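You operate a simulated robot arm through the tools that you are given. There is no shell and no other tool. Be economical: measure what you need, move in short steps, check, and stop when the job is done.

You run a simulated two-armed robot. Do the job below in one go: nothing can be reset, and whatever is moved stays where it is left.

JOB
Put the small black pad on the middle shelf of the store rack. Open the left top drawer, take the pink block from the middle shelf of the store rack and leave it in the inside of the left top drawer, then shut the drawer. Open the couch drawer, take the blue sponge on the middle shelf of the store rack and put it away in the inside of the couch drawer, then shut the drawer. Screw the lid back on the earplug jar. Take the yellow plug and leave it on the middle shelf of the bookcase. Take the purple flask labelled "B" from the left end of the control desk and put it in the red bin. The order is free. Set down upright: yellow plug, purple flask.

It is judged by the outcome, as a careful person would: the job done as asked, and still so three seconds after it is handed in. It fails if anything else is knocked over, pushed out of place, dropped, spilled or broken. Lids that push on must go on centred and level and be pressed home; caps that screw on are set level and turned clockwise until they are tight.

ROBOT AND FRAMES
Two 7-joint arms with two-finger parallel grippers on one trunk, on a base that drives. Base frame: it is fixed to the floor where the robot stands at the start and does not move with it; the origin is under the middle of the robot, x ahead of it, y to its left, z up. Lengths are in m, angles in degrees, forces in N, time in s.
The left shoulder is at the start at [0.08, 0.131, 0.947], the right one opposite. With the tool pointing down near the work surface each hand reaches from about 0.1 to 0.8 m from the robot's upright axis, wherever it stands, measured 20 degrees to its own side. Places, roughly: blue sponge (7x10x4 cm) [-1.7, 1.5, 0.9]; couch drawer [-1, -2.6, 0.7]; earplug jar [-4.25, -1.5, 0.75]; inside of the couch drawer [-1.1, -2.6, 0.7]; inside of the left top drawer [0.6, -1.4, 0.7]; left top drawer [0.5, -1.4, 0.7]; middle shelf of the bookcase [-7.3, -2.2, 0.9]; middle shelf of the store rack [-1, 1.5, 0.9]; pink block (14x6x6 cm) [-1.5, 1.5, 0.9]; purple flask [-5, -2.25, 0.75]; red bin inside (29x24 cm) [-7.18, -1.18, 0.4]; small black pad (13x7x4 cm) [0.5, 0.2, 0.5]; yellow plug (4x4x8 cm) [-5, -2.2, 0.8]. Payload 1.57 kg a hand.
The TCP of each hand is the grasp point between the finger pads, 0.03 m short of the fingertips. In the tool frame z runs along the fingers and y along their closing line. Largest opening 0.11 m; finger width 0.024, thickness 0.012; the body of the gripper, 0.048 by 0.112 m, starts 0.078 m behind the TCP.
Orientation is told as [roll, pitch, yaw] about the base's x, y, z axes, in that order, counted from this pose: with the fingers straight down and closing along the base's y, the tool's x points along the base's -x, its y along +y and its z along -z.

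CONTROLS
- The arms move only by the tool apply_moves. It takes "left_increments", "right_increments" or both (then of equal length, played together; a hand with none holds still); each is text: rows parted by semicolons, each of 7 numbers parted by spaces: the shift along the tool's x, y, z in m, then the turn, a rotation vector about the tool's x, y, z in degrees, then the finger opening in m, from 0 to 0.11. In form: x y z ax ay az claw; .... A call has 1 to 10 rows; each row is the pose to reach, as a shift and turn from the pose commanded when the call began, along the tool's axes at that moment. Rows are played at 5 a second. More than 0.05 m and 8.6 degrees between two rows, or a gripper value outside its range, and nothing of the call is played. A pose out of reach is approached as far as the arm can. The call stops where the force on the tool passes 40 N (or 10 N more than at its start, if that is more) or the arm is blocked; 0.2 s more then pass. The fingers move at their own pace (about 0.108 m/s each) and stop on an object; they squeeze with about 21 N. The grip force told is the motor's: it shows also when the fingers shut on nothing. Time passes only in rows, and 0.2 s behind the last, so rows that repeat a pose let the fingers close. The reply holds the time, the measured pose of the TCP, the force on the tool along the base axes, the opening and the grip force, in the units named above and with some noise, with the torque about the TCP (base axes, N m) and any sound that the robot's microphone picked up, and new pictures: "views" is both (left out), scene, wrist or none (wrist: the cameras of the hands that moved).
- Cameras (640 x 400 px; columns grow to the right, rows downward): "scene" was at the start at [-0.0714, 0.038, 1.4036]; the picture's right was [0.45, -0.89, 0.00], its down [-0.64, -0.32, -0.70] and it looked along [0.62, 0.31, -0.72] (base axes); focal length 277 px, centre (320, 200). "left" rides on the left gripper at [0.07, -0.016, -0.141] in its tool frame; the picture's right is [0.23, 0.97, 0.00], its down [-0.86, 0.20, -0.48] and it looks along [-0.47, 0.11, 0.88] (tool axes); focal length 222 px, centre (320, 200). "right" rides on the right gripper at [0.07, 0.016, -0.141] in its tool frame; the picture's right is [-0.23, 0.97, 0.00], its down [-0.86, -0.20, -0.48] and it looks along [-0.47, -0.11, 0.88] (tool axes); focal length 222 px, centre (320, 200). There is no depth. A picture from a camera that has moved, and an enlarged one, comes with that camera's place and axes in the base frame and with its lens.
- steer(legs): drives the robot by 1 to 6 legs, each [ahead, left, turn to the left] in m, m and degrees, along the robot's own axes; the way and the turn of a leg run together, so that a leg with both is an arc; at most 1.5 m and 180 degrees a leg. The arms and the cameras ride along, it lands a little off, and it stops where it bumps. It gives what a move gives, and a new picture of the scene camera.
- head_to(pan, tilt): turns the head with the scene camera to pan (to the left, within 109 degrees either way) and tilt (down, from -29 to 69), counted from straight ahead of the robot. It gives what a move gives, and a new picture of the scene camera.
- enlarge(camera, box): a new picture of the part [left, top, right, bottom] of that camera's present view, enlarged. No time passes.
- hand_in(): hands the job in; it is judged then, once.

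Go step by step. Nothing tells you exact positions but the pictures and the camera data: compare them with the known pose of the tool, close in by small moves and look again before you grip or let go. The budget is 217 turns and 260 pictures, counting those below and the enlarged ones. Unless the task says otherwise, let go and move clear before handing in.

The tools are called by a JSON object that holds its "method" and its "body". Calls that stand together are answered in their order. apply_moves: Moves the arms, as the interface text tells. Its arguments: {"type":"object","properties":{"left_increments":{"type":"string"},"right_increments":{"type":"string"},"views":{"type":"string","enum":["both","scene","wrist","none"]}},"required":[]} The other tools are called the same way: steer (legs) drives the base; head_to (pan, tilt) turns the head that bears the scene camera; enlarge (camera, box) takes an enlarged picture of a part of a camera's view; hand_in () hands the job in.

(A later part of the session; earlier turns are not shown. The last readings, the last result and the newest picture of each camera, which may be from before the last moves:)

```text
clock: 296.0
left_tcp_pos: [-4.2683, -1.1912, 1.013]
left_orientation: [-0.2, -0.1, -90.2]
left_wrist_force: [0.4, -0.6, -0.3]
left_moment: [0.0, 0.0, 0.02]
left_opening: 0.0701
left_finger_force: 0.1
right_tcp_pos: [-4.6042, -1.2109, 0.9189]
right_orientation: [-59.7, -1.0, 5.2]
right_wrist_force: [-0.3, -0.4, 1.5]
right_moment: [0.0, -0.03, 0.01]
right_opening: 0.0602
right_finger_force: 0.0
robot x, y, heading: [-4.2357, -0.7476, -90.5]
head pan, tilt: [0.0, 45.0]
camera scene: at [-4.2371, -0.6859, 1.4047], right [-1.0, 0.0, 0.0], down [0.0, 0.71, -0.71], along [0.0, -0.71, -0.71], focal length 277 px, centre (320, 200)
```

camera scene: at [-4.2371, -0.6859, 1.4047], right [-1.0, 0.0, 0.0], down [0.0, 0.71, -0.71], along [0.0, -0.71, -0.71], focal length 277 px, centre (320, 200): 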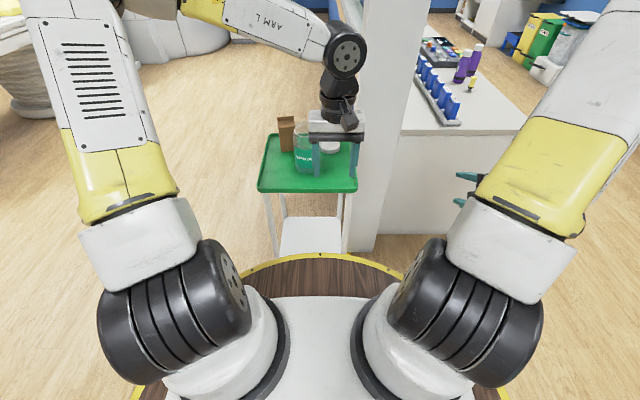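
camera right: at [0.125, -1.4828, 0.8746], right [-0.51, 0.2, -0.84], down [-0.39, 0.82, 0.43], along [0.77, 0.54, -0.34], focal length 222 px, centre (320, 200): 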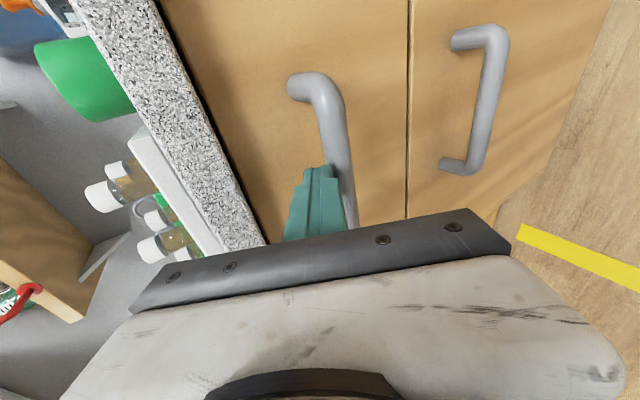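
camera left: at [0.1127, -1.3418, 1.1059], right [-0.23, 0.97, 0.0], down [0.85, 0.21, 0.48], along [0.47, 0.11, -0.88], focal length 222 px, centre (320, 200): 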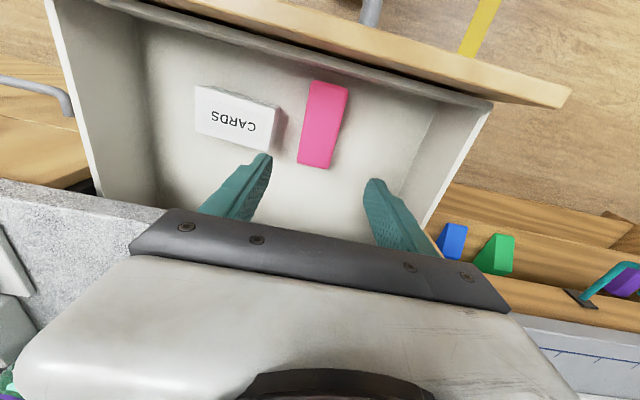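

{"method": "enlarge", "body": {"camera": "left", "box": [0, 0, 640, 400]}}

{"method": "enlarge", "body": {"camera": "scene", "box": [400, 20, 560, 140]}}

{"method": "enlarge", "body": {"camera": "scene", "box": [240, 100, 380, 200]}}

```text
1.00 times, centred on (320, 200) of left (not enlarged: the box is as wide or as high as the picture)
camera zoom: at [-4.2826, -1.121, 1.154], right [0.98, 0.22, 0.0], down [0.2, -0.85, 0.48], along [0.1, -0.47, -0.88], focal length 222 px, centre (320, 200)
```

zoom: 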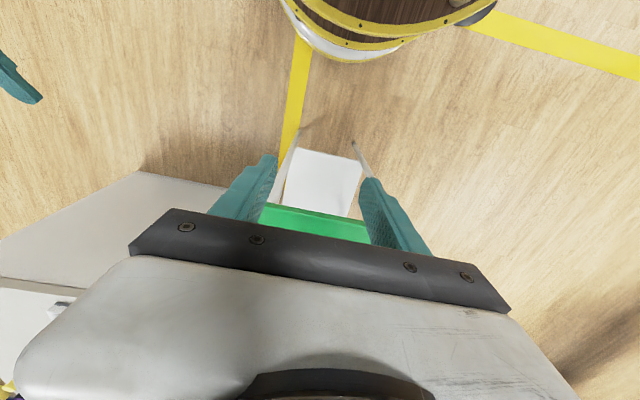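

```text
3.33 times, centred on (480, 80) of scene
camera zoom: at [-4.2371, -0.6859, 1.4047], right [-1.0, 0.0, 0.0], down [0.0, 0.71, -0.71], along [0.0, -0.71, -0.71], focal length 922 px, centre (-213, 600)
```

zoom: 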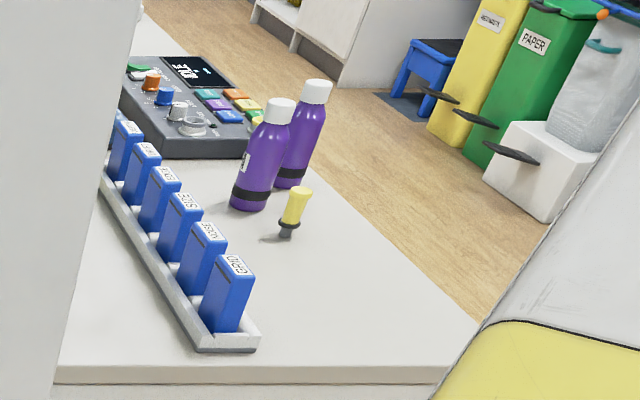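

```text
4.00 times, centred on (310, 150) of scene
camera zoom: at [-4.2371, -0.6859, 1.4047], right [-1.0, 0.0, 0.0], down [0.0, 0.71, -0.71], along [0.0, -0.71, -0.71], focal length 1107 px, centre (360, 400)
```

zoom: 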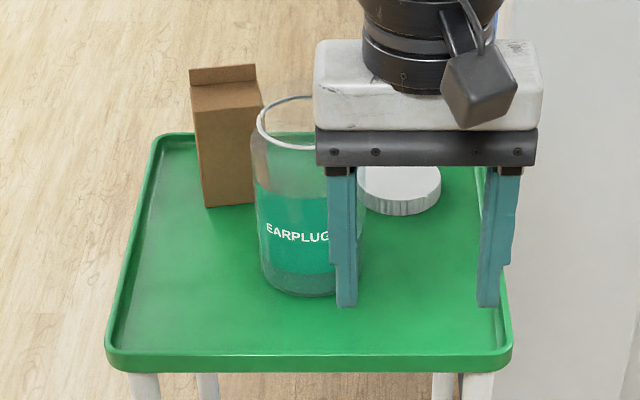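

The white screw lid lies right-behind the jar at ≈(−4.277, −1.62); jar at ≈(−4.19, −1.49), top z≈0.92. Advance a little and bring the left hand above the lid, pre-rotated counter-clockwise to leave room for turning.

{"method": "steer", "body": {"legs": [[0.1, 0, 0]]}}

{"method": "apply_moves", "body": {"left_increments": "-0.033 0 -0.002 0 0 -6 0.11; -0.066 0 -0.004 0 0 -12 0.11; -0.1 0 -0.006 0 0 -18 0.11; -0.133 -0.002 -0.008 0 0 -24 0.11; -0.166 -0.004 -0.01 0 0 -30 0.11; -0.2 -0.006 -0.012 0 0 -36 0.11; -0.233 -0.008 -0.014 0 0 -42 0.11; -0.266 -0.01 -0.016 0 0 -48 0.11; -0.3 -0.01 -0.018 0 0 -54 0.11; -0.325 -0.01 -0.02 0 0 -60 0.11"}}

```text
clock: 297.1
left_tcp_pos: [-4.2674, -1.2935, 1.0133]
left_orientation: [-0.3, -0.2, -90.3]
left_wrist_force: [0.6, 0.9, -0.2]
left_moment: [0.01, 0.04, -0.01]
left_opening: 0.0701
left_finger_force: 0.0
right_tcp_pos: [-4.6043, -1.3123, 0.9189]
right_orientation: [-59.9, -1.0, 5.2]
right_wrist_force: [1.0, -0.1, 0.4]
right_moment: [-0.02, 0.01, 0.0]
right_opening: 0.0603
right_finger_force: 0.1
robot x, y, heading: [-4.231, -0.8477, -90.1]
head pan, tilt: [0.0, 45.0]
camera scene: at [-4.2374, -0.788, 1.4047], right [-1.0, 0.0, 0.0], down [0.0, 0.71, -0.71], along [0.0, -0.71, -0.71], focal length 277 px, centre (320, 200)
```

scene: 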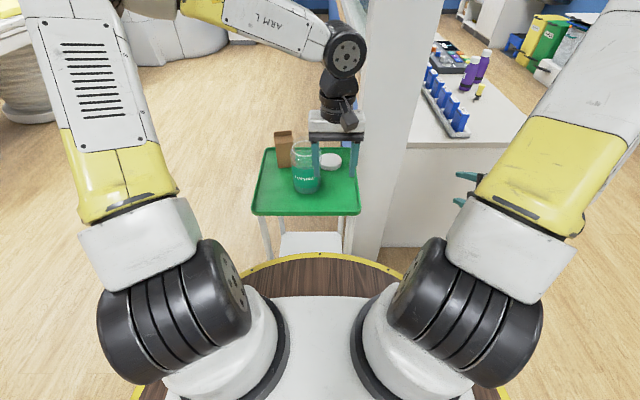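

```text
clock: 299.3
left_tcp_pos: [-4.2779, -1.6166, 1.0334]
left_orientation: [-0.2, 0.0, -30.3]
left_wrist_force: [-0.1, 0.6, -0.6]
left_moment: [-0.02, 0.07, 0.0]
left_opening: 0.1102
left_finger_force: 0.1
right_tcp_pos: [-4.6042, -1.3131, 0.9193]
right_orientation: [-59.9, -1.0, 5.1]
right_wrist_force: [0.3, 0.3, 0.3]
right_moment: [0.01, 0.05, -0.06]
right_opening: 0.0599
right_finger_force: 0.0
robot x, y, heading: [-4.2333, -0.8504, -90.2]
head pan, tilt: [0.0, 45.0]
camera scene: at [-4.237, -0.7879, 1.4047], right [-1.0, 0.0, 0.0], down [0.0, 0.71, -0.71], along [0.0, -0.71, -0.71], focal length 277 px, centre (320, 200)
camera left: at [-4.3473, -1.5956, 1.1758], right [0.29, 0.96, 0.0], down [0.84, -0.26, 0.48], along [0.46, -0.14, -0.88], focal length 222 px, centre (320, 200)
```

scene: 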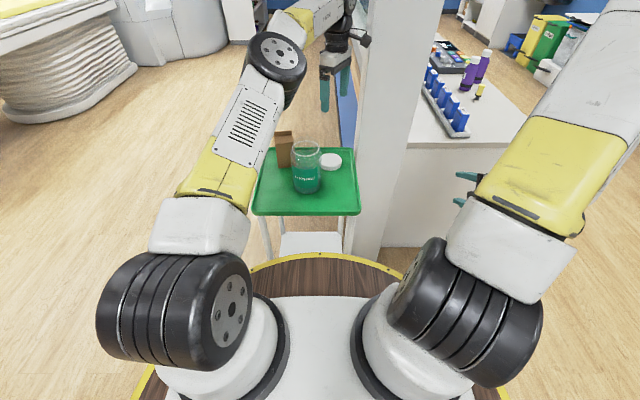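
left: 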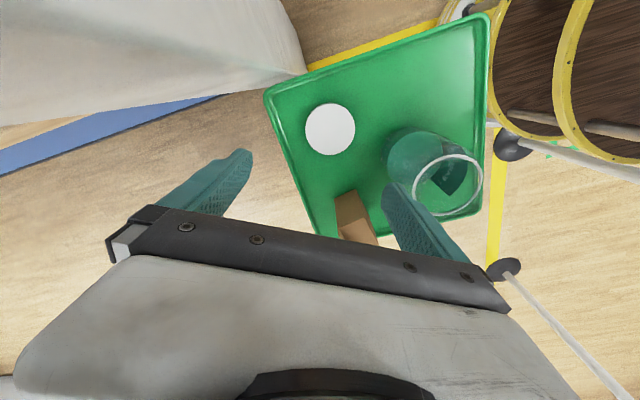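

{"method": "apply_moves", "body": {"left_increments": "0.001 0.006 0.04 0 0 0 0.11; 0.002 0.0115 0.085 0 0 0 0.11; 0.002 0.0115 0.13 0 0 0 0.11; 0.002 0.0115 0.17 0 0 0 0.11; 0.002 0.0115 0.2 0 0 0 0.11; 0.002 0.0115 0.2 0 0 0 0.11"}}

```text
clock: 300.7
left_tcp_pos: [-4.2723, -1.6066, 0.8305]
left_orientation: [-0.2, 0.1, -30.3]
left_wrist_force: [-0.9, -0.1, 0.0]
left_moment: [0.04, 0.0, 0.0]
left_opening: 0.11
left_finger_force: 0.1
right_tcp_pos: [-4.6036, -1.3137, 0.9193]
right_orientation: [-59.8, -1.0, 5.3]
right_wrist_force: [1.0, -0.5, 0.4]
right_moment: [0.01, 0.02, 0.03]
right_opening: 0.06
right_finger_force: 0.0
robot x, y, heading: [-4.2334, -0.8492, -90.2]
head pan, tilt: [0.0, 45.0]
camera scene: at [-4.2374, -0.7881, 1.4047], right [-1.0, 0.0, 0.0], down [0.0, 0.71, -0.71], along [0.0, -0.71, -0.71], focal length 277 px, centre (320, 200)
camera left: at [-4.3402, -1.5853, 0.9722], right [0.29, 0.96, 0.0], down [0.84, -0.26, 0.48], along [0.45, -0.14, -0.88], focal length 222 px, centre (320, 200)
```

scene: 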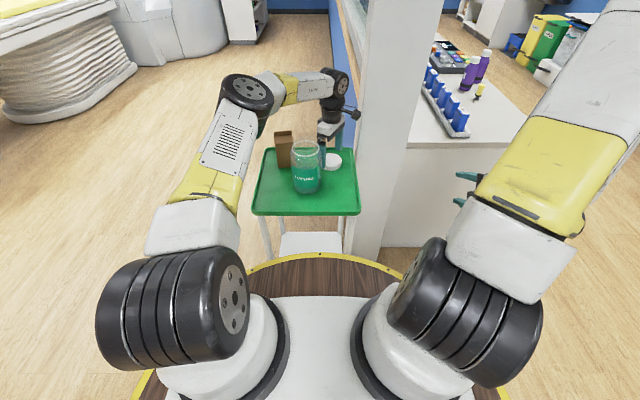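
left: 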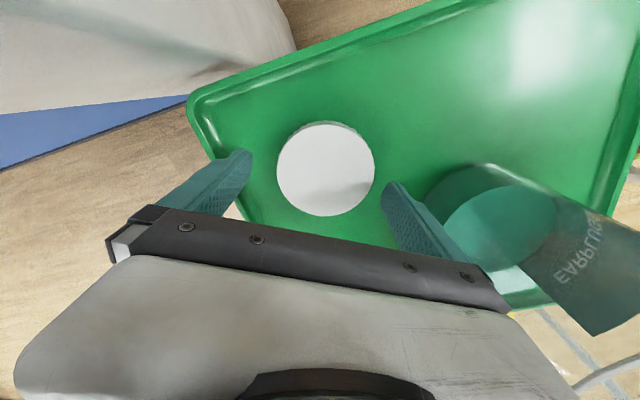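

{"method": "apply_moves", "body": {"left_increments": "0 0.003 0.012 0 0 0 0.11; 0 0.004 0.022 0 0 0 0.11; 0 0.004 0.03 0 0 0 0.11; 0 0.004 0.036 0 0 0 0.11; 0 0.004 0.042 0 0 0 0.11", "views": "wrist"}}

```text
clock: 301.6
left_tcp_pos: [-4.2728, -1.6045, 0.8103]
left_orientation: [-0.3, 0.0, -30.3]
left_wrist_force: [1.1, 7.1, 10.0]
left_moment: [0.71, -0.42, 0.23]
left_opening: 0.1099
left_finger_force: 0.0
right_tcp_pos: [-4.6045, -1.3129, 0.9195]
right_orientation: [-59.9, -1.2, 5.3]
right_wrist_force: [0.0, 0.2, 0.4]
right_moment: [0.01, 0.02, 0.03]
right_opening: 0.0597
right_finger_force: 0.0
robot x, y, heading: [-4.2321, -0.8513, -89.8]
head pan, tilt: [0.0, 45.0]
stopped in row 4 (left hand): the force on the tool passed its limit at 48 N (the readings are from after the stop); the commanded pose is now the measured one
camera left: at [-4.3406, -1.5831, 0.9521], right [0.29, 0.96, 0.0], down [0.84, -0.26, 0.48], along [0.45, -0.14, -0.88], focal length 222 px, centre (320, 200)
```

left: 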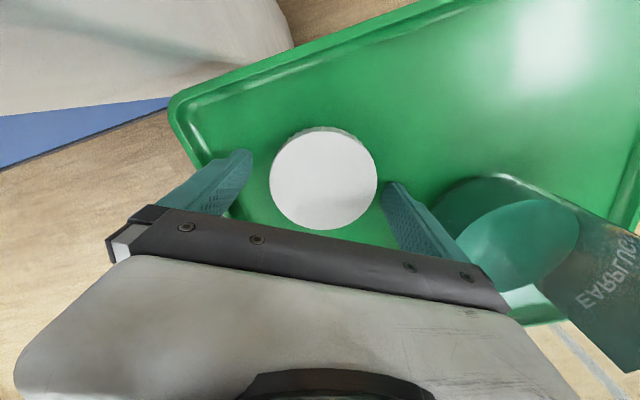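

The left fingertip met the tray rim. Raise slightly, turn the hand 25° and narrow the opening, then lower again.

{"method": "apply_moves", "body": {"left_increments": "0 0 -0.012 0 0 5 0.1; 0 0 -0.012 0 0 12.5 0.098; 0 0 -0.012 0 0 20 0.098; 0 0 -0.012 0 0 25 0.098; 0 0 0.004 0 0 25 0.098; 0 0 0.012 0 0 25 0.098; 0 0 0.018 0 0 25 0.098; 0 0 0.024 0 0 25 0.098", "views": "wrist"}}

```text
clock: 302.9
left_tcp_pos: [-4.2754, -1.606, 0.8107]
left_orientation: [-0.5, -0.2, -55.4]
left_wrist_force: [0.6, 7.0, 11.3]
left_moment: [0.65, -0.45, 0.21]
left_opening: 0.1008
left_finger_force: 1.7
right_tcp_pos: [-4.6031, -1.3125, 0.9202]
right_orientation: [-59.9, -1.1, 5.2]
right_wrist_force: [-0.4, 0.3, -0.7]
right_moment: [0.02, 0.01, -0.01]
right_opening: 0.06
right_finger_force: 0.0
robot x, y, heading: [-4.2308, -0.8448, -89.9]
head pan, tilt: [0.0, 45.0]
stopped in row 6 (left hand): the force on the tool passed its limit at 51 N (the readings are from after the stop); the commanded pose is now the measured one
camera left: at [-4.3272, -1.5559, 0.952], right [0.67, 0.74, -0.01], down [0.65, -0.59, 0.48], along [0.35, -0.33, -0.88], focal length 222 px, centre (320, 200)
```

left: 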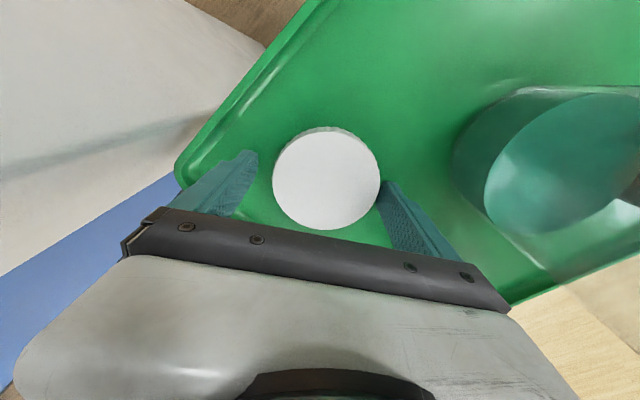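

Most likely the fingertips touch the tray surface itself (z≈0.78). Raise 2 mm, centre and close on the lid.

{"method": "apply_moves", "body": {"left_increments": "0 0.003 -0.003 0 0 0 0.105; 0 0.005 -0.003 0 0 0 0.105; 0 0.005 -0.003 0 0 0 0.08; 0 0.005 -0.003 0 0 0 0.07; 0 0.005 -0.003 0 0 0 0.07", "views": "wrist"}}

```text
clock: 304.1
left_tcp_pos: [-4.2713, -1.6022, 0.8132]
left_orientation: [-0.5, -0.3, -55.3]
left_wrist_force: [-0.2, 0.5, -0.4]
left_moment: [-0.02, -0.02, 0.01]
left_opening: 0.0807
left_finger_force: 21.7
right_tcp_pos: [-4.604, -1.3134, 0.9196]
right_orientation: [-59.8, -1.1, 5.2]
right_wrist_force: [-0.7, -1.1, -0.3]
right_moment: [0.0, 0.0, -0.03]
right_opening: 0.0601
right_finger_force: 0.1
robot x, y, heading: [-4.2341, -0.8473, -90.2]
head pan, tilt: [0.0, 45.0]
camera left: at [-4.3233, -1.5536, 0.9548], right [0.67, 0.74, -0.01], down [0.65, -0.59, 0.48], along [0.35, -0.33, -0.88], focal length 222 px, centre (320, 200)
```

left: 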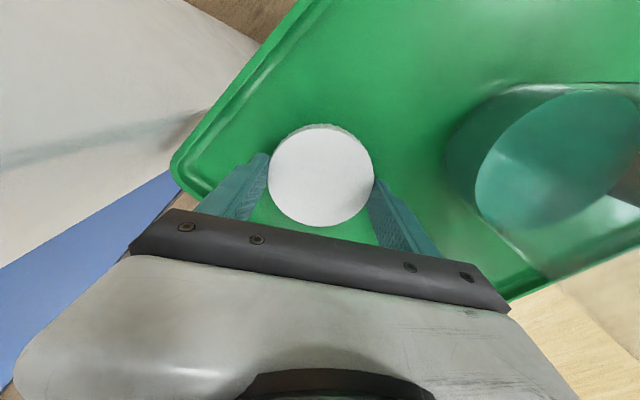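

Lid gripped. Lift it; measure the jar's rim from the scene camera.

{"method": "apply_moves", "body": {"left_increments": "0 0 -0.045 0 0 0 0.07; 0 0 -0.09 0 0 0 0.07; 0 0 -0.135 0 0 0 0.07; 0 0 -0.18 0 0 0 0.07; 0 0 -0.22 0 0 0 0.07", "views": "wrist"}}

{"method": "enlarge", "body": {"camera": "scene", "box": [250, 110, 370, 210]}}

```text
clock: 305.3
left_tcp_pos: [-4.2684, -1.6047, 1.0328]
left_orientation: [-0.5, -0.2, -55.5]
left_wrist_force: [0.0, -0.3, 0.3]
left_moment: [0.02, -0.01, 0.0]
left_opening: 0.0806
left_finger_force: 21.3
right_tcp_pos: [-4.6049, -1.3133, 0.9184]
right_orientation: [-59.8, -1.0, 5.2]
right_wrist_force: [0.4, 0.3, 0.4]
right_moment: [0.01, -0.02, 0.04]
right_opening: 0.0599
right_finger_force: 0.1
robot x, y, heading: [-4.2304, -0.8486, -89.9]
head pan, tilt: [0.0, 45.0]
camera left: at [-4.321, -1.5552, 1.174], right [0.67, 0.74, -0.01], down [0.65, -0.59, 0.48], along [0.35, -0.33, -0.88], focal length 222 px, centre (320, 200)
```

left: 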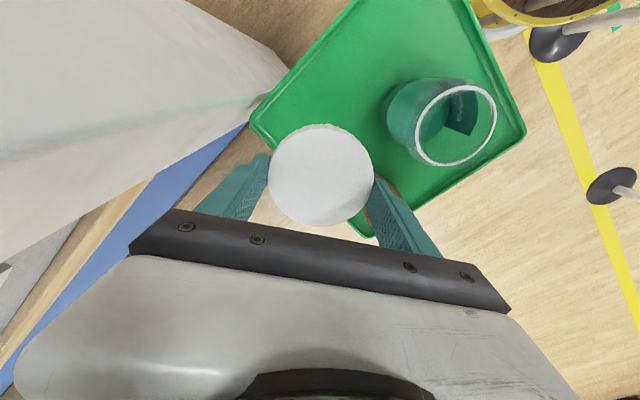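

```text
4.00 times, centred on (310, 160) of scene
camera zoom: at [-4.2373, -0.7883, 1.4047], right [-1.0, 0.0, 0.0], down [0.0, 0.71, -0.71], along [0.0, -0.71, -0.71], focal length 1107 px, centre (360, 360)
```

zoom: 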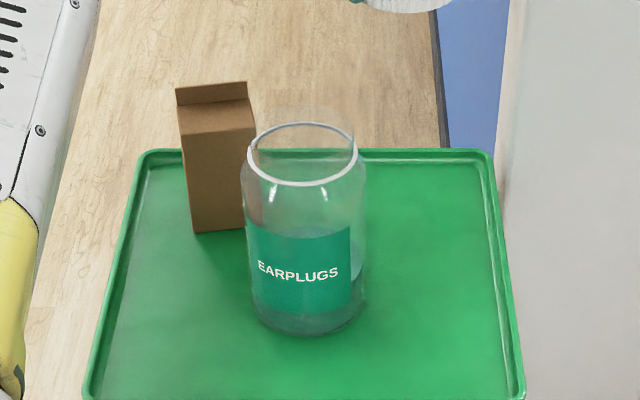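

Jar rim centre ≈(−4.194, −1.480, 0.928); the lid sits about 1 cm off the finger centre, which I'll compensate. Move it above the rim.

{"method": "apply_moves", "body": {"left_increments": "0.0127 0.0331 0 0 0 0 0.07; 0.0254 0.0662 0 0 0 0 0.07; 0.038 0.0992 0 0 0 0 0.07; 0.0507 0.1323 0 0 0 0 0.07; 0.0507 0.1323 0.03 0 0 0 0.07; 0.0507 0.1323 0.05 0 0 0 0.07; 0.0507 0.1323 0.05 0 0 0 0.07"}}

{"method": "enlarge", "body": {"camera": "scene", "box": [250, 100, 370, 200]}}

```text
clock: 306.9
left_tcp_pos: [-4.1895, -1.4833, 0.9801]
left_orientation: [-0.5, -0.2, -55.3]
left_wrist_force: [0.0, 0.2, 1.2]
left_moment: [0.04, 0.02, 0.01]
left_opening: 0.0807
left_finger_force: 21.2
right_tcp_pos: [-4.6035, -1.3119, 0.9195]
right_orientation: [-59.8, -0.9, 5.2]
right_wrist_force: [0.2, -0.1, -0.5]
right_moment: [0.03, -0.02, -0.01]
right_opening: 0.06
right_finger_force: 0.1
robot x, y, heading: [-4.2299, -0.8475, -89.9]
head pan, tilt: [0.0, 45.0]
camera scene: at [-4.2373, -0.788, 1.4047], right [-1.0, 0.0, 0.0], down [0.0, 0.71, -0.71], along [0.0, -0.71, -0.71], focal length 277 px, centre (320, 200)
camera left: at [-4.2412, -1.4352, 1.1224], right [0.67, 0.74, -0.01], down [0.65, -0.59, 0.48], along [0.35, -0.33, -0.88], focal length 222 px, centre (320, 200)
```

scene: 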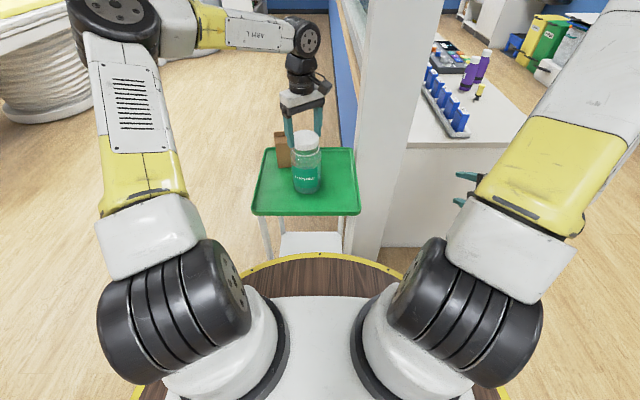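
left: 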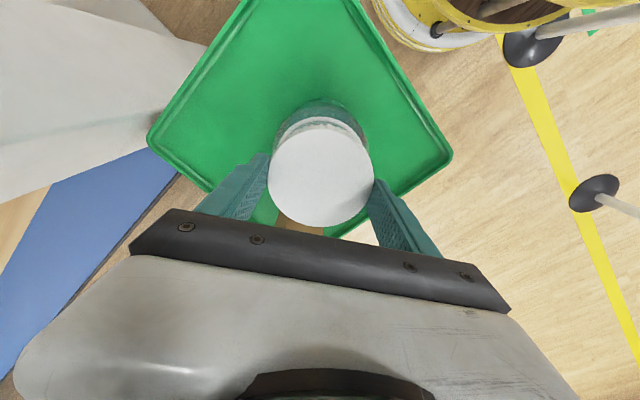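

```text
4.00 times, centred on (310, 150) of scene
camera zoom: at [-4.2373, -0.788, 1.4047], right [-1.0, 0.0, 0.0], down [0.0, 0.71, -0.71], along [0.0, -0.71, -0.71], focal length 1107 px, centre (360, 400)
```

zoom: 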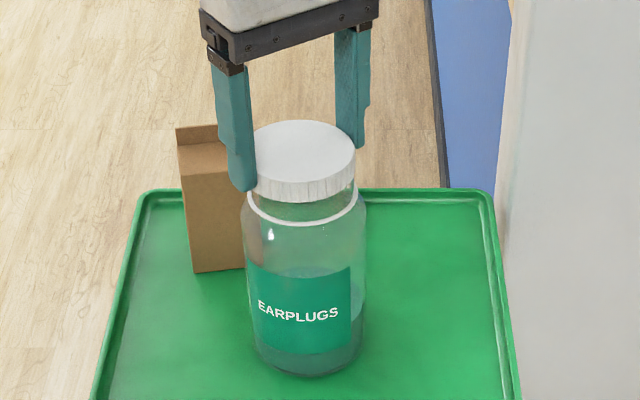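

Nearly aligned; shift 6 mm and lower gently onto the rim.

{"method": "apply_moves", "body": {"left_increments": "-0.006 -0.0018 0 0 0 0 0.07; -0.006 -0.0018 0.01 0 0 0 0.07; -0.006 -0.0018 0.015 0 0 0 0.07; -0.006 -0.0018 0.02 0 0 0 0.07; -0.006 -0.0018 0.024 0 0 0 0.07; -0.006 -0.0018 0.028 0 0 0 0.07; -0.006 -0.0018 0.032 0 0 0 0.07", "views": "none"}}

{"method": "enlarge", "body": {"camera": "scene", "box": [250, 100, 370, 200]}}

```text
clock: 308.5
left_tcp_pos: [-4.1868, -1.4901, 0.9532]
left_orientation: [-0.6, -0.4, -55.2]
left_wrist_force: [2.1, 5.0, 11.3]
left_moment: [0.32, -0.17, -0.01]
left_opening: 0.0824
left_finger_force: 21.0
right_tcp_pos: [-4.6041, -1.3123, 0.9197]
right_orientation: [-59.9, -1.1, 5.3]
right_wrist_force: [-1.0, -0.4, 0.3]
right_moment: [-0.02, -0.04, 0.0]
right_opening: 0.06
right_finger_force: 0.0
robot x, y, heading: [-4.2313, -0.8486, -90.1]
head pan, tilt: [0.0, 45.0]
stopped in row 7 (left hand): the force on the tool passed its limit at 50 N (the readings are from after the stop); the commanded pose is now the measured one
```

```text
4.00 times, centred on (310, 150) of scene
camera zoom: at [-4.2372, -0.7873, 1.4047], right [-1.0, 0.0, 0.0], down [0.0, 0.71, -0.71], along [0.0, -0.71, -0.71], focal length 1107 px, centre (360, 400)
```

zoom: 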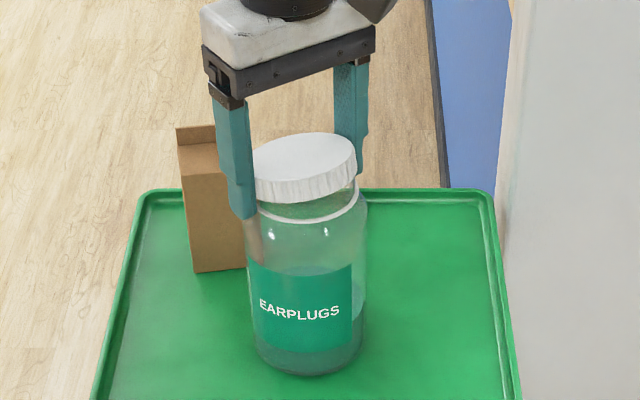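

The fingertips met the jar's shoulder and the lid tilted a bit. I'll let the lid settle on the rim, then re-grip higher and centred.

{"method": "apply_moves", "body": {"left_increments": "0 0 -0.003 0 0 0 0.075; 0 0 -0.003 0 0 0 0.09; 0 0 -0.003 0 0 0 0.1; 0 0 -0.015 0 0 0 0.1; 0 0 -0.04 0 0 0 0.105; 0 0 -0.07 0 0 0 0.105"}}

{"method": "enlarge", "body": {"camera": "scene", "box": [250, 100, 370, 200]}}

```text
clock: 309.9
left_tcp_pos: [-4.1884, -1.4883, 1.0224]
left_orientation: [-0.6, -0.4, -55.4]
left_wrist_force: [-0.1, -0.6, -0.7]
left_moment: [0.03, 0.01, -0.01]
left_opening: 0.1052
left_finger_force: 0.0
right_tcp_pos: [-4.6039, -1.3135, 0.9193]
right_orientation: [-59.8, -1.0, 5.2]
right_wrist_force: [0.9, 0.2, -0.1]
right_moment: [0.03, 0.0, -0.01]
right_opening: 0.0599
right_finger_force: 0.0
robot x, y, heading: [-4.233, -0.8499, -90.0]
head pan, tilt: [0.0, 45.0]
camera scene: at [-4.2373, -0.7882, 1.4047], right [-1.0, 0.0, 0.0], down [0.0, 0.71, -0.71], along [0.0, -0.71, -0.71], focal length 277 px, centre (320, 200)
camera left: at [-4.2389, -1.4409, 1.1635], right [0.67, 0.74, -0.01], down [0.65, -0.59, 0.48], along [0.35, -0.33, -0.88], focal length 222 px, centre (320, 200)
```

scene: 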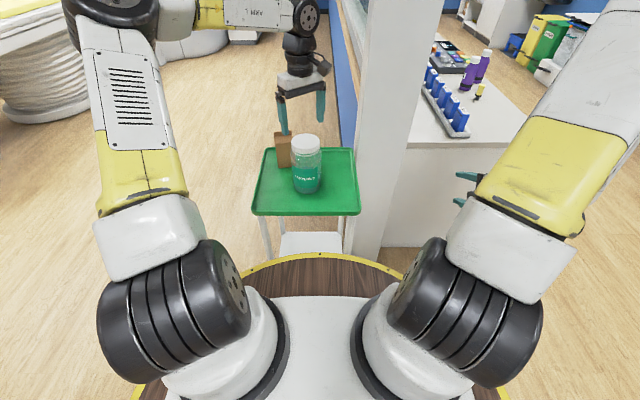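
left: 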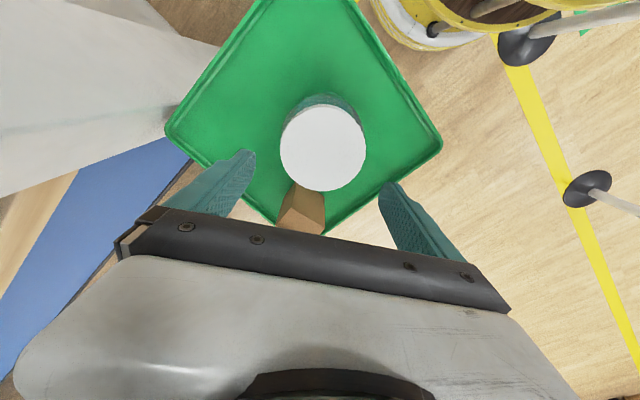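

```text
4.00 times, centred on (310, 150) of scene
camera zoom: at [-4.2373, -0.7882, 1.4047], right [-1.0, 0.0, 0.0], down [0.0, 0.71, -0.71], along [0.0, -0.71, -0.71], focal length 1107 px, centre (360, 400)
```

zoom: 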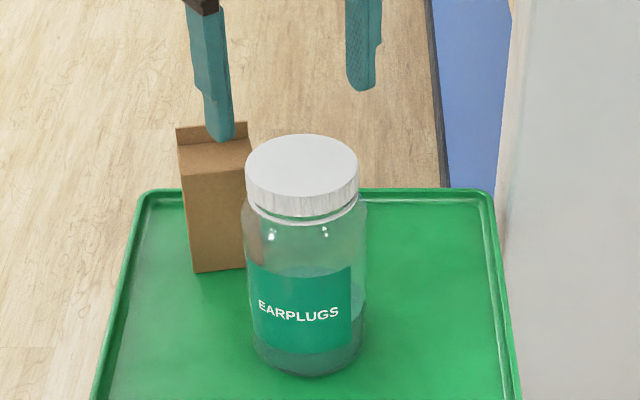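

Lid is sitting level and centred on the jar (top z≈0.957, centre (−4.196, −1.478)). Centre the hand, pre-rotate 50° counter-clockwise and lower so only the tips hold the lid.

{"method": "apply_moves", "body": {"left_increments": "0.002 0 0 0 0 -8 0.105; 0.005 0 0 0 0 -16 0.105; 0.008 0 0 0 0 -24 0.105; 0.0127 0 0 0 0 -32 0.105; 0.0127 0 0 0 0 -40 0.105; 0.0127 0 0 0 0 -48 0.105; 0.0127 0 0.025 0 0 -50 0.105; 0.0127 0 0.044 0 0 -50 0.105; 0.0127 0 0.044 0 0 -50 0.105"}}

```text
clock: 311.9
left_tcp_pos: [-4.1931, -1.481, 0.9772]
left_orientation: [-0.6, 0.1, -5.3]
left_wrist_force: [0.6, 0.3, -1.1]
left_moment: [0.0, 0.01, 0.02]
left_opening: 0.1054
left_finger_force: 0.0
right_tcp_pos: [-4.6036, -1.3127, 0.9199]
right_orientation: [-59.8, -1.1, 5.2]
right_wrist_force: [0.7, -0.1, 0.0]
right_moment: [0.0, -0.03, 0.03]
right_opening: 0.06
right_finger_force: 0.1
robot x, y, heading: [-4.2336, -0.8489, -90.1]
head pan, tilt: [0.0, 45.0]
camera scene: at [-4.2373, -0.788, 1.4047], right [-1.0, 0.0, 0.0], down [0.0, 0.71, -0.71], along [0.0, -0.71, -0.71], focal length 277 px, centre (320, 200)
camera left: at [-4.2632, -1.4899, 1.1183], right [-0.14, 0.99, -0.01], down [0.87, 0.13, 0.47], along [0.47, 0.06, -0.88], focal length 222 px, centre (320, 200)
```

scene: 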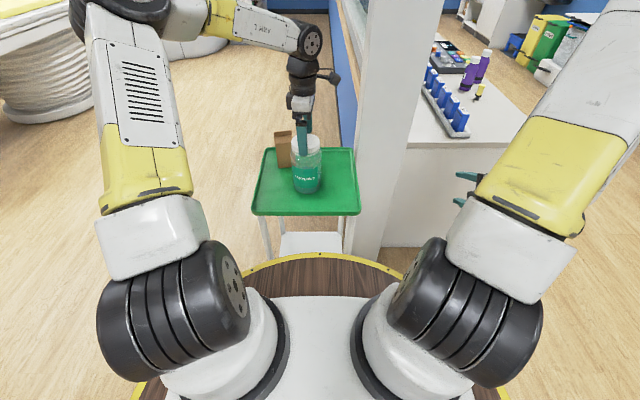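
left: 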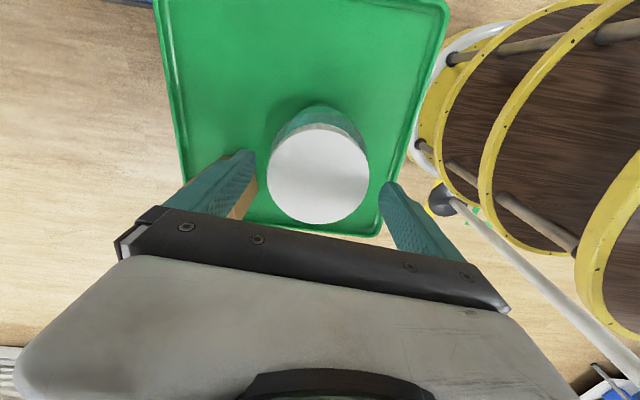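

{"method": "apply_moves", "body": {"left_increments": "0.006 -0.001 0.003 0 0 0 0.105; 0.006 -0.001 0.006 0 0 0 0.105; 0.006 -0.001 0.006 0 0 0 0.08; 0.006 -0.001 0.006 0 0 0 0.07; 0.006 -0.001 0.006 0 0 0 0.07; 0.006 -0.001 0.007 0 0 8 0.07; 0.006 -0.001 0.007 0 0 16 0.07; 0.006 -0.001 0.008 0 0 24 0.07; 0.006 -0.001 0.008 0 0 32 0.07; 0.006 -0.001 0.008 0 0 40 0.07", "views": "wrist"}}

{"method": "enlarge", "body": {"camera": "scene", "box": [250, 100, 370, 200]}}

```text
clock: 314.1
left_tcp_pos: [-4.1996, -1.4802, 0.9698]
left_orientation: [-0.6, -0.3, -45.5]
left_wrist_force: [0.4, 2.4, 9.7]
left_moment: [0.11, -0.02, 0.04]
left_opening: 0.0799
left_finger_force: 21.1
right_tcp_pos: [-4.6038, -1.3123, 0.9196]
right_orientation: [-59.9, -1.0, 5.1]
right_wrist_force: [-0.9, -1.3, -0.3]
right_moment: [-0.03, 0.0, 0.02]
right_opening: 0.0598
right_finger_force: 0.0
robot x, y, heading: [-4.2356, -0.847, -90.1]
head pan, tilt: [0.0, 45.0]
camera left: at [-4.2595, -1.4411, 1.1113], right [0.53, 0.85, -0.01], down [0.74, -0.46, 0.48], along [0.4, -0.27, -0.88], focal length 222 px, centre (320, 200)
```

left: 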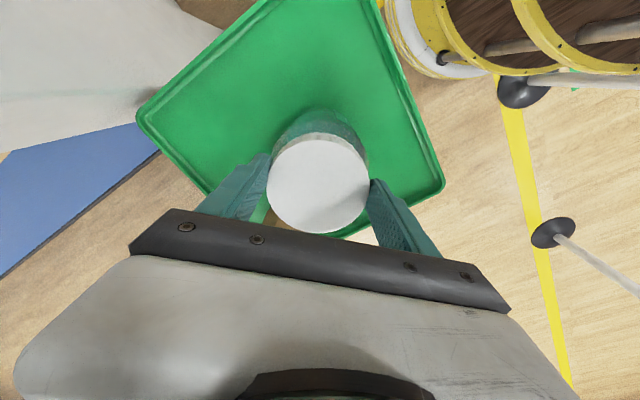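

```text
4.00 times, centred on (310, 150) of scene
camera zoom: at [-4.2373, -0.7876, 1.4047], right [-1.0, 0.0, 0.0], down [0.0, 0.71, -0.71], along [0.0, -0.71, -0.71], focal length 1107 px, centre (360, 400)
```

zoom: 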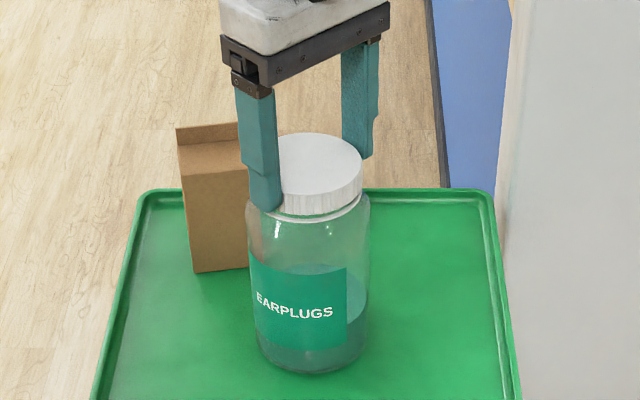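

Lid turned 40° with the jar staying put. Keep turning clockwise.

{"method": "apply_moves", "body": {"left_increments": "0 0 0.0005 0 0 8 0.07; 0 0 0.001 0 0 16 0.07; 0 0 0.001 0 0 24 0.07; 0 0 0.0015 0 0 32 0.07; 0 0 0.002 0 0 40 0.07; 0 0 0.002 0 0 48 0.07; 0 0 0.0025 0 0 56 0.07; 0 0 0.003 0 0 64 0.07; 0 0 0.003 0 0 72 0.07; 0 0 0.003 0 0 80 0.07", "views": "none"}}

{"method": "enlarge", "body": {"camera": "scene", "box": [250, 100, 370, 200]}}

```text
clock: 316.3
left_tcp_pos: [-4.2016, -1.4789, 0.9673]
left_orientation: [0.2, -0.6, -125.5]
left_wrist_force: [-0.4, -4.3, 14.0]
left_moment: [-0.37, 0.21, 0.01]
left_opening: 0.0798
left_finger_force: 21.5
right_tcp_pos: [-4.606, -1.3121, 0.9186]
right_orientation: [-59.9, -1.2, 5.3]
right_wrist_force: [0.6, -0.1, -0.7]
right_moment: [0.02, 0.0, -0.01]
right_opening: 0.0601
right_finger_force: 0.0
robot x, y, heading: [-4.2374, -0.8456, -89.9]
head pan, tilt: [0.0, 45.0]
```

```text
4.00 times, centred on (310, 150) of scene
camera zoom: at [-4.2374, -0.7877, 1.4047], right [-1.0, 0.0, 0.0], down [0.0, 0.71, -0.71], along [0.0, -0.71, -0.71], focal length 1107 px, centre (360, 400)
```

zoom: 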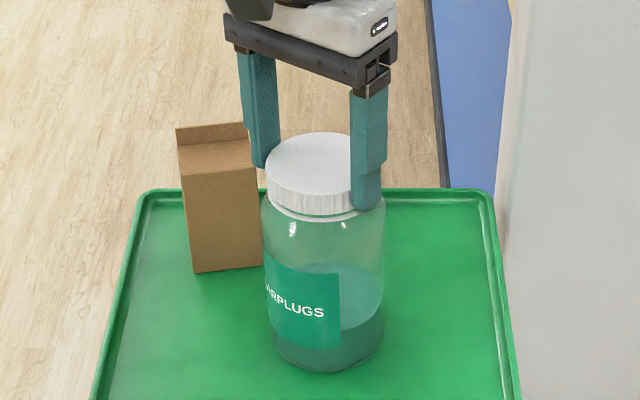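

The jar turns and drifts along, so I'll hold it with the right hand. First turn the right hand back to a forward-pointing pose.

{"method": "apply_moves", "body": {"right_increments": "0 0 0 0 0 8.5 0.11; 0 0 0 0 0 17 0.11; 0 0 0 0 0 25.5 0.11; 0 0 0 0 0 34 0.11; 0 0 0 0 0 42.5 0.11; 0 0 0 0 0 51 0.11; 0 0 0 0 0 59.5 0.11; 0 0 0 0 0 68 0.11; 0 0 0 0 0 76.5 0.11; 0 0 0 0 0 85 0.11"}}

```text
clock: 318.5
left_tcp_pos: [-4.2001, -1.4797, 0.9653]
left_orientation: [0.1, -0.6, -125.3]
left_wrist_force: [-0.1, -1.4, 7.9]
left_moment: [-0.05, 0.08, 0.01]
left_opening: 0.0803
left_finger_force: 21.4
right_tcp_pos: [-4.6041, -1.3128, 0.9193]
right_orientation: [-6.4, -59.6, -76.9]
right_wrist_force: [-0.8, 0.1, -0.6]
right_moment: [-0.04, -0.01, 0.03]
right_opening: 0.1101
right_finger_force: 0.0
robot x, y, heading: [-4.2312, -0.8461, -90.0]
head pan, tilt: [0.0, 45.0]
camera scene: at [-4.2373, -0.7878, 1.4047], right [-1.0, 0.0, 0.0], down [0.0, 0.71, -0.71], along [0.0, -0.71, -0.71], focal length 277 px, centre (320, 200)
camera right: at [-4.6083, -1.1544, 0.9291], right [0.99, 0.02, 0.14], down [-0.14, -0.04, 0.99], along [0.02, -1.0, -0.03], focal length 222 px, centre (320, 200)
```

scene: 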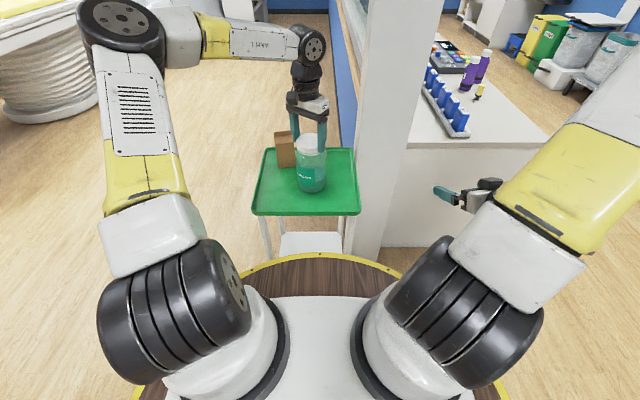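
right: 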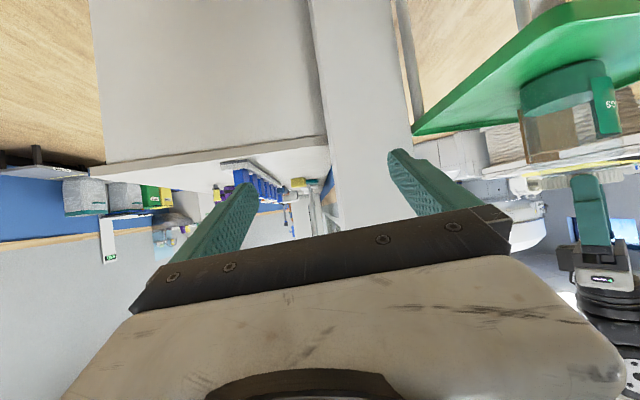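

{"method": "apply_moves", "body": {"right_increments": "0.0028 0.0443 0.0058 0.6 -1.3 0.7 0.11; 0.0055 0.0886 0.0115 1.2 -2.7 1.4 0.11; 0.0083 0.1328 0.0173 1.9 -4 2 0.11; 0.0111 0.1771 0.0231 2.5 -5.3 2.7 0.11; 0.0138 0.2214 0.0288 3.1 -6.7 3.4 0.11; 0.0166 0.2657 0.0346 3.7 -8 4.1 0.11; 0.0194 0.31 0.0404 4.4 -9.3 4.7 0.11; 0.0221 0.3542 0.0461 5 -10.7 5.4 0.11; 0.0249 0.3985 0.0519 5.6 -12 6.1 0.11; 0.0249 0.3985 0.0519 5.6 -12 6.1 0.11"}}

```text
clock: 319.7
left_tcp_pos: [-4.2023, -1.4804, 0.9661]
left_orientation: [0.2, -0.6, -125.3]
left_wrist_force: [-0.4, -0.4, 2.7]
left_moment: [0.15, -0.15, -0.04]
left_opening: 0.0801
left_finger_force: 20.6
right_tcp_pos: [-4.4051, -1.3715, 0.8163]
right_orientation: [-4.2, -67.4, -83.3]
right_wrist_force: [-0.9, 0.6, -0.4]
right_moment: [0.04, 0.0, 0.02]
right_opening: 0.1096
right_finger_force: 0.0
right hand out of reach, approached as far as the arm can: row 1, 2, 3, 4, 5, 6
robot x, y, heading: [-4.2395, -0.8482, -90.1]
head pan, tilt: [0.0, 45.0]
stopped in row 6 (right hand): the force on the tool passed its limit at 120 N (the readings are from after the stop); the commanded pose is now the measured one
camera scene: at [-4.2375, -0.7878, 1.4047], right [-1.0, 0.0, 0.0], down [0.0, 0.71, -0.71], along [0.0, -0.71, -0.71], focal length 277 px, centre (320, 200)
camera right: at [-4.3969, -1.2132, 0.8044], right [0.98, -0.04, 0.18], down [-0.18, 0.1, 0.98], along [-0.06, -0.99, 0.1], focal length 222 px, centre (320, 200)
```

scene: 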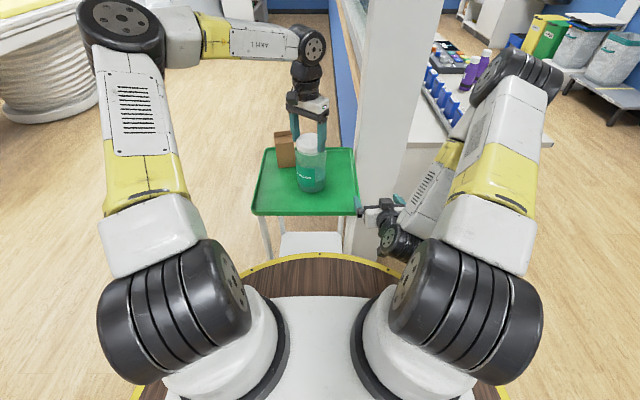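
right: 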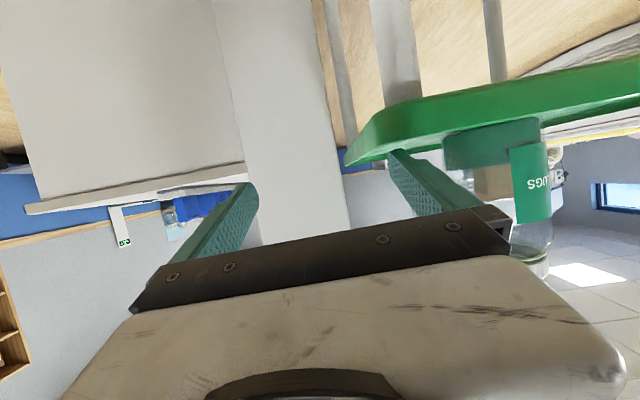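

The right fingertip struck the tray edge; jar still stands. Back that hand off upward and check the stand; open the left gripper too.

{"method": "apply_moves", "body": {"right_increments": "-0.0143 -0.01 -0.0347 0 0 0 0.11; -0.0287 -0.02 -0.0693 0 0 0 0.11; -0.043 -0.03 -0.104 0 0 0 0.11", "left_increments": "0 0 0 0 0 0 0.09; 0 0 0 0 0 0 0.1; 0 0 -0.03 0 0 0 0.1"}}

{"method": "enlarge", "body": {"camera": "scene", "box": [240, 100, 400, 240]}}

```text
clock: 320.5
left_tcp_pos: [-4.199, -1.4812, 0.9947]
left_orientation: [0.0, -0.6, -125.3]
left_wrist_force: [0.2, -0.5, -0.8]
left_moment: [0.05, 0.05, -0.01]
left_opening: 0.1
left_finger_force: 0.1
right_tcp_pos: [-4.4684, -1.3664, 0.8275]
right_orientation: [-4.3, -67.3, -83.1]
right_wrist_force: [0.5, -0.6, 0.3]
right_moment: [-0.01, 0.02, -0.04]
right_opening: 0.1101
right_finger_force: 0.0
right hand out of reach, approached as far as the arm can: row 1, 2, 3
robot x, y, heading: [-4.2322, -0.8467, -89.8]
head pan, tilt: [0.0, 45.0]
camera scene: at [-4.2369, -0.7885, 1.4047], right [-1.0, 0.0, 0.0], down [0.0, 0.71, -0.71], along [0.0, -0.71, -0.71], focal length 277 px, centre (320, 200)
camera right: at [-4.4594, -1.2076, 0.816], right [0.98, -0.04, 0.18], down [-0.18, 0.1, 0.98], along [-0.05, -0.99, 0.1], focal length 222 px, centre (320, 200)
camera left: at [-4.1714, -1.4136, 1.1362], right [0.93, -0.38, 0.0], down [-0.33, -0.81, 0.49], along [-0.18, -0.45, -0.87], focal length 222 px, centre (320, 200)
```

scene: 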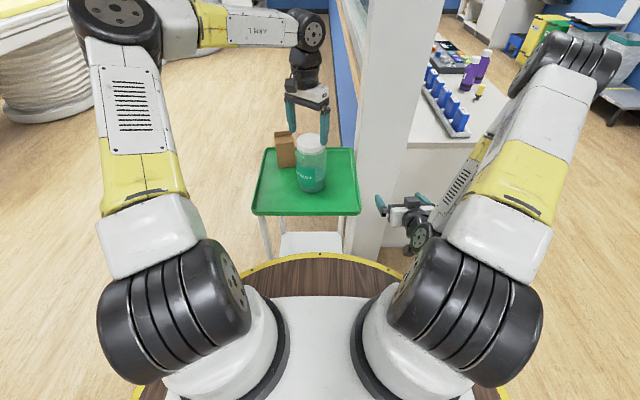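
right: 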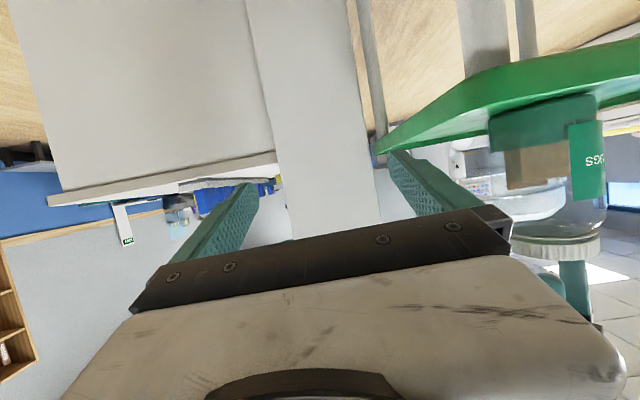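
left: 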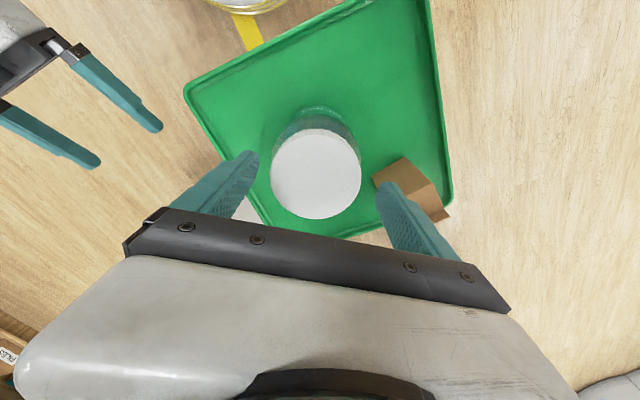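

```text
2.86 times, centred on (320, 170) of scene
camera zoom: at [-4.2369, -0.7885, 1.4047], right [-1.0, 0.0, 0.0], down [0.0, 0.71, -0.71], along [0.0, -0.71, -0.71], focal length 791 px, centre (320, 286)
```

zoom: 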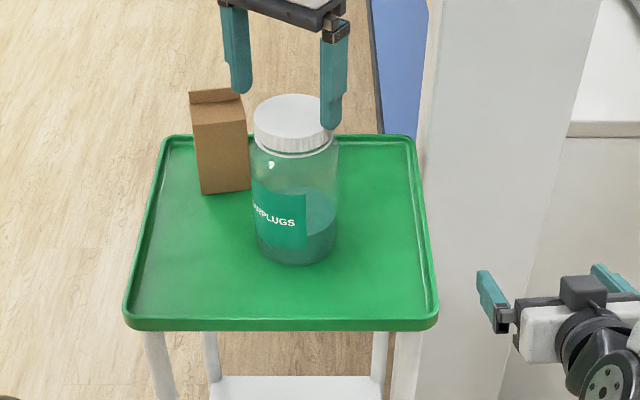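

The stand is fine and the lid sits level. I'll ratchet: rotate the hand back above the lid, then re-grip and turn with more downward pressure to keep the jar from slipping. Few pictures from now on.

{"method": "apply_moves", "body": {"left_increments": "0 -0.002 0 0 0 -8.5 0.1; 0 -0.002 0 0 0 -17 0.1; 0 -0.002 0 0 0 -25.5 0.1; 0 -0.002 0 0 0 -34 0.1; 0 -0.002 0 0 0 -42.5 0.1; 0 -0.002 0 0 0 -51 0.1; 0 -0.002 0 0 0 -59.5 0.1; 0 -0.002 0 0 0 -68 0.1; 0 -0.002 0 0 0 -76.5 0.1; 0 -0.002 0 0 0 -85 0.1", "views": "none"}}

{"method": "apply_moves", "body": {"left_increments": "0 0 0 0 0 -8.5 0.1; 0 0 0 0 0 -17 0.1; 0 0 0 0 0 -25.5 0.1; 0 0 0 0 0 -34 0.1; 0 0 0.012 0 0 -34 0.1; 0 0 0.022 0 0 -34 0.1; 0 0 0.025 0 0 -34 0.07; 0 0 0.025 0 0 -34 0.07; 0 0 0.025 0 0 -34 0.07", "views": "wrist"}}

```text
clock: 322.7
left_tcp_pos: [-4.2016, -1.479, 0.9968]
left_orientation: [-0.6, -0.3, -40.2]
left_wrist_force: [0.2, 0.2, 0.4]
left_moment: [0.04, 0.01, -0.03]
left_opening: 0.1
left_finger_force: 0.0
right_tcp_pos: [-4.4679, -1.3652, 0.8284]
right_orientation: [-4.3, -67.4, -83.2]
right_wrist_force: [-0.2, 0.3, 1.2]
right_moment: [-0.01, 0.0, -0.01]
right_opening: 0.1101
right_finger_force: 0.1
robot x, y, heading: [-4.2327, -0.8477, -89.7]
head pan, tilt: [0.0, 45.0]
```

```text
clock: 324.7
left_tcp_pos: [-4.2017, -1.479, 0.9716]
left_orientation: [-0.7, 0.1, -6.3]
left_wrist_force: [-0.1, -1.8, 13.7]
left_moment: [0.03, 0.02, -0.02]
left_opening: 0.0803
left_finger_force: 21.6
right_tcp_pos: [-4.4675, -1.3657, 0.8267]
right_orientation: [-4.2, -67.5, -83.3]
right_wrist_force: [-0.5, -0.3, 0.3]
right_moment: [0.01, 0.0, 0.0]
right_opening: 0.1099
right_finger_force: 0.1
robot x, y, heading: [-4.2329, -0.8464, -90.0]
head pan, tilt: [0.0, 45.0]
camera left: at [-4.2726, -1.4865, 1.114], right [-0.12, 0.99, -0.01], down [0.87, 0.11, 0.47], along [0.47, 0.05, -0.88], focal length 222 px, centre (320, 200)
```

left: 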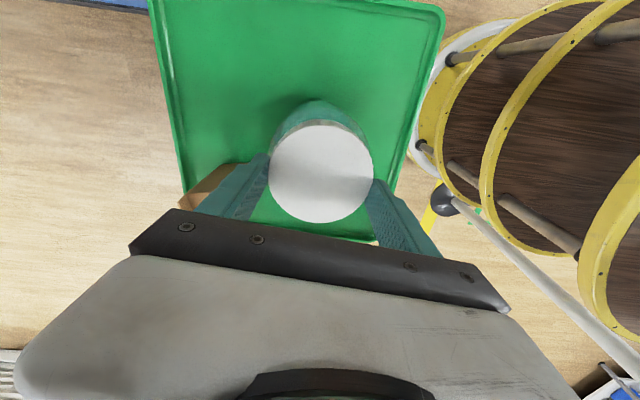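

{"method": "apply_moves", "body": {"left_increments": "0 0 -0.003 0 0 0 0.095; 0 0 -0.003 0 0 0 0.098; 0.009 0 -0.003 0 0 0 0.098; 0.009 0 0 0 0 0 0.07; 0.009 0 0 0 0 0 0.07; 0.009 0 0.001 0 0 0 0.07; 0.009 0 0.003 0 0 8 0.07; 0.009 0 0.004 0 0 16 0.07; 0.009 0 0.005 0 0 24 0.07; 0.009 0 0.005 0 0 32 0.07", "views": "wrist"}}

```text
clock: 326.9
left_tcp_pos: [-4.2104, -1.4771, 0.967]
left_orientation: [-0.6, -0.3, -38.4]
left_wrist_force: [-1.8, -5.5, 17.0]
left_moment: [-0.53, 0.06, -0.05]
left_opening: 0.0799
left_finger_force: 21.8
right_tcp_pos: [-4.469, -1.3649, 0.8275]
right_orientation: [-4.1, -67.4, -83.3]
right_wrist_force: [-1.0, 0.3, 0.1]
right_moment: [0.04, -0.01, 0.03]
right_opening: 0.1102
right_finger_force: 0.1
robot x, y, heading: [-4.2337, -0.8456, -89.9]
head pan, tilt: [0.0, 45.0]
camera left: at [-4.2751, -1.4463, 1.1084], right [0.43, 0.9, -0.01], down [0.8, -0.37, 0.48], along [0.43, -0.21, -0.88], focal length 222 px, centre (320, 200)
```

left: 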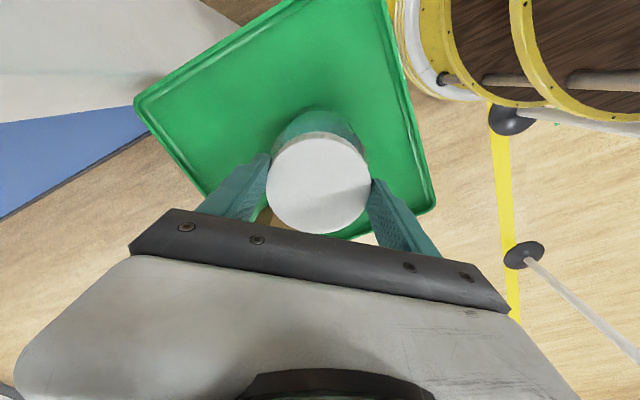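

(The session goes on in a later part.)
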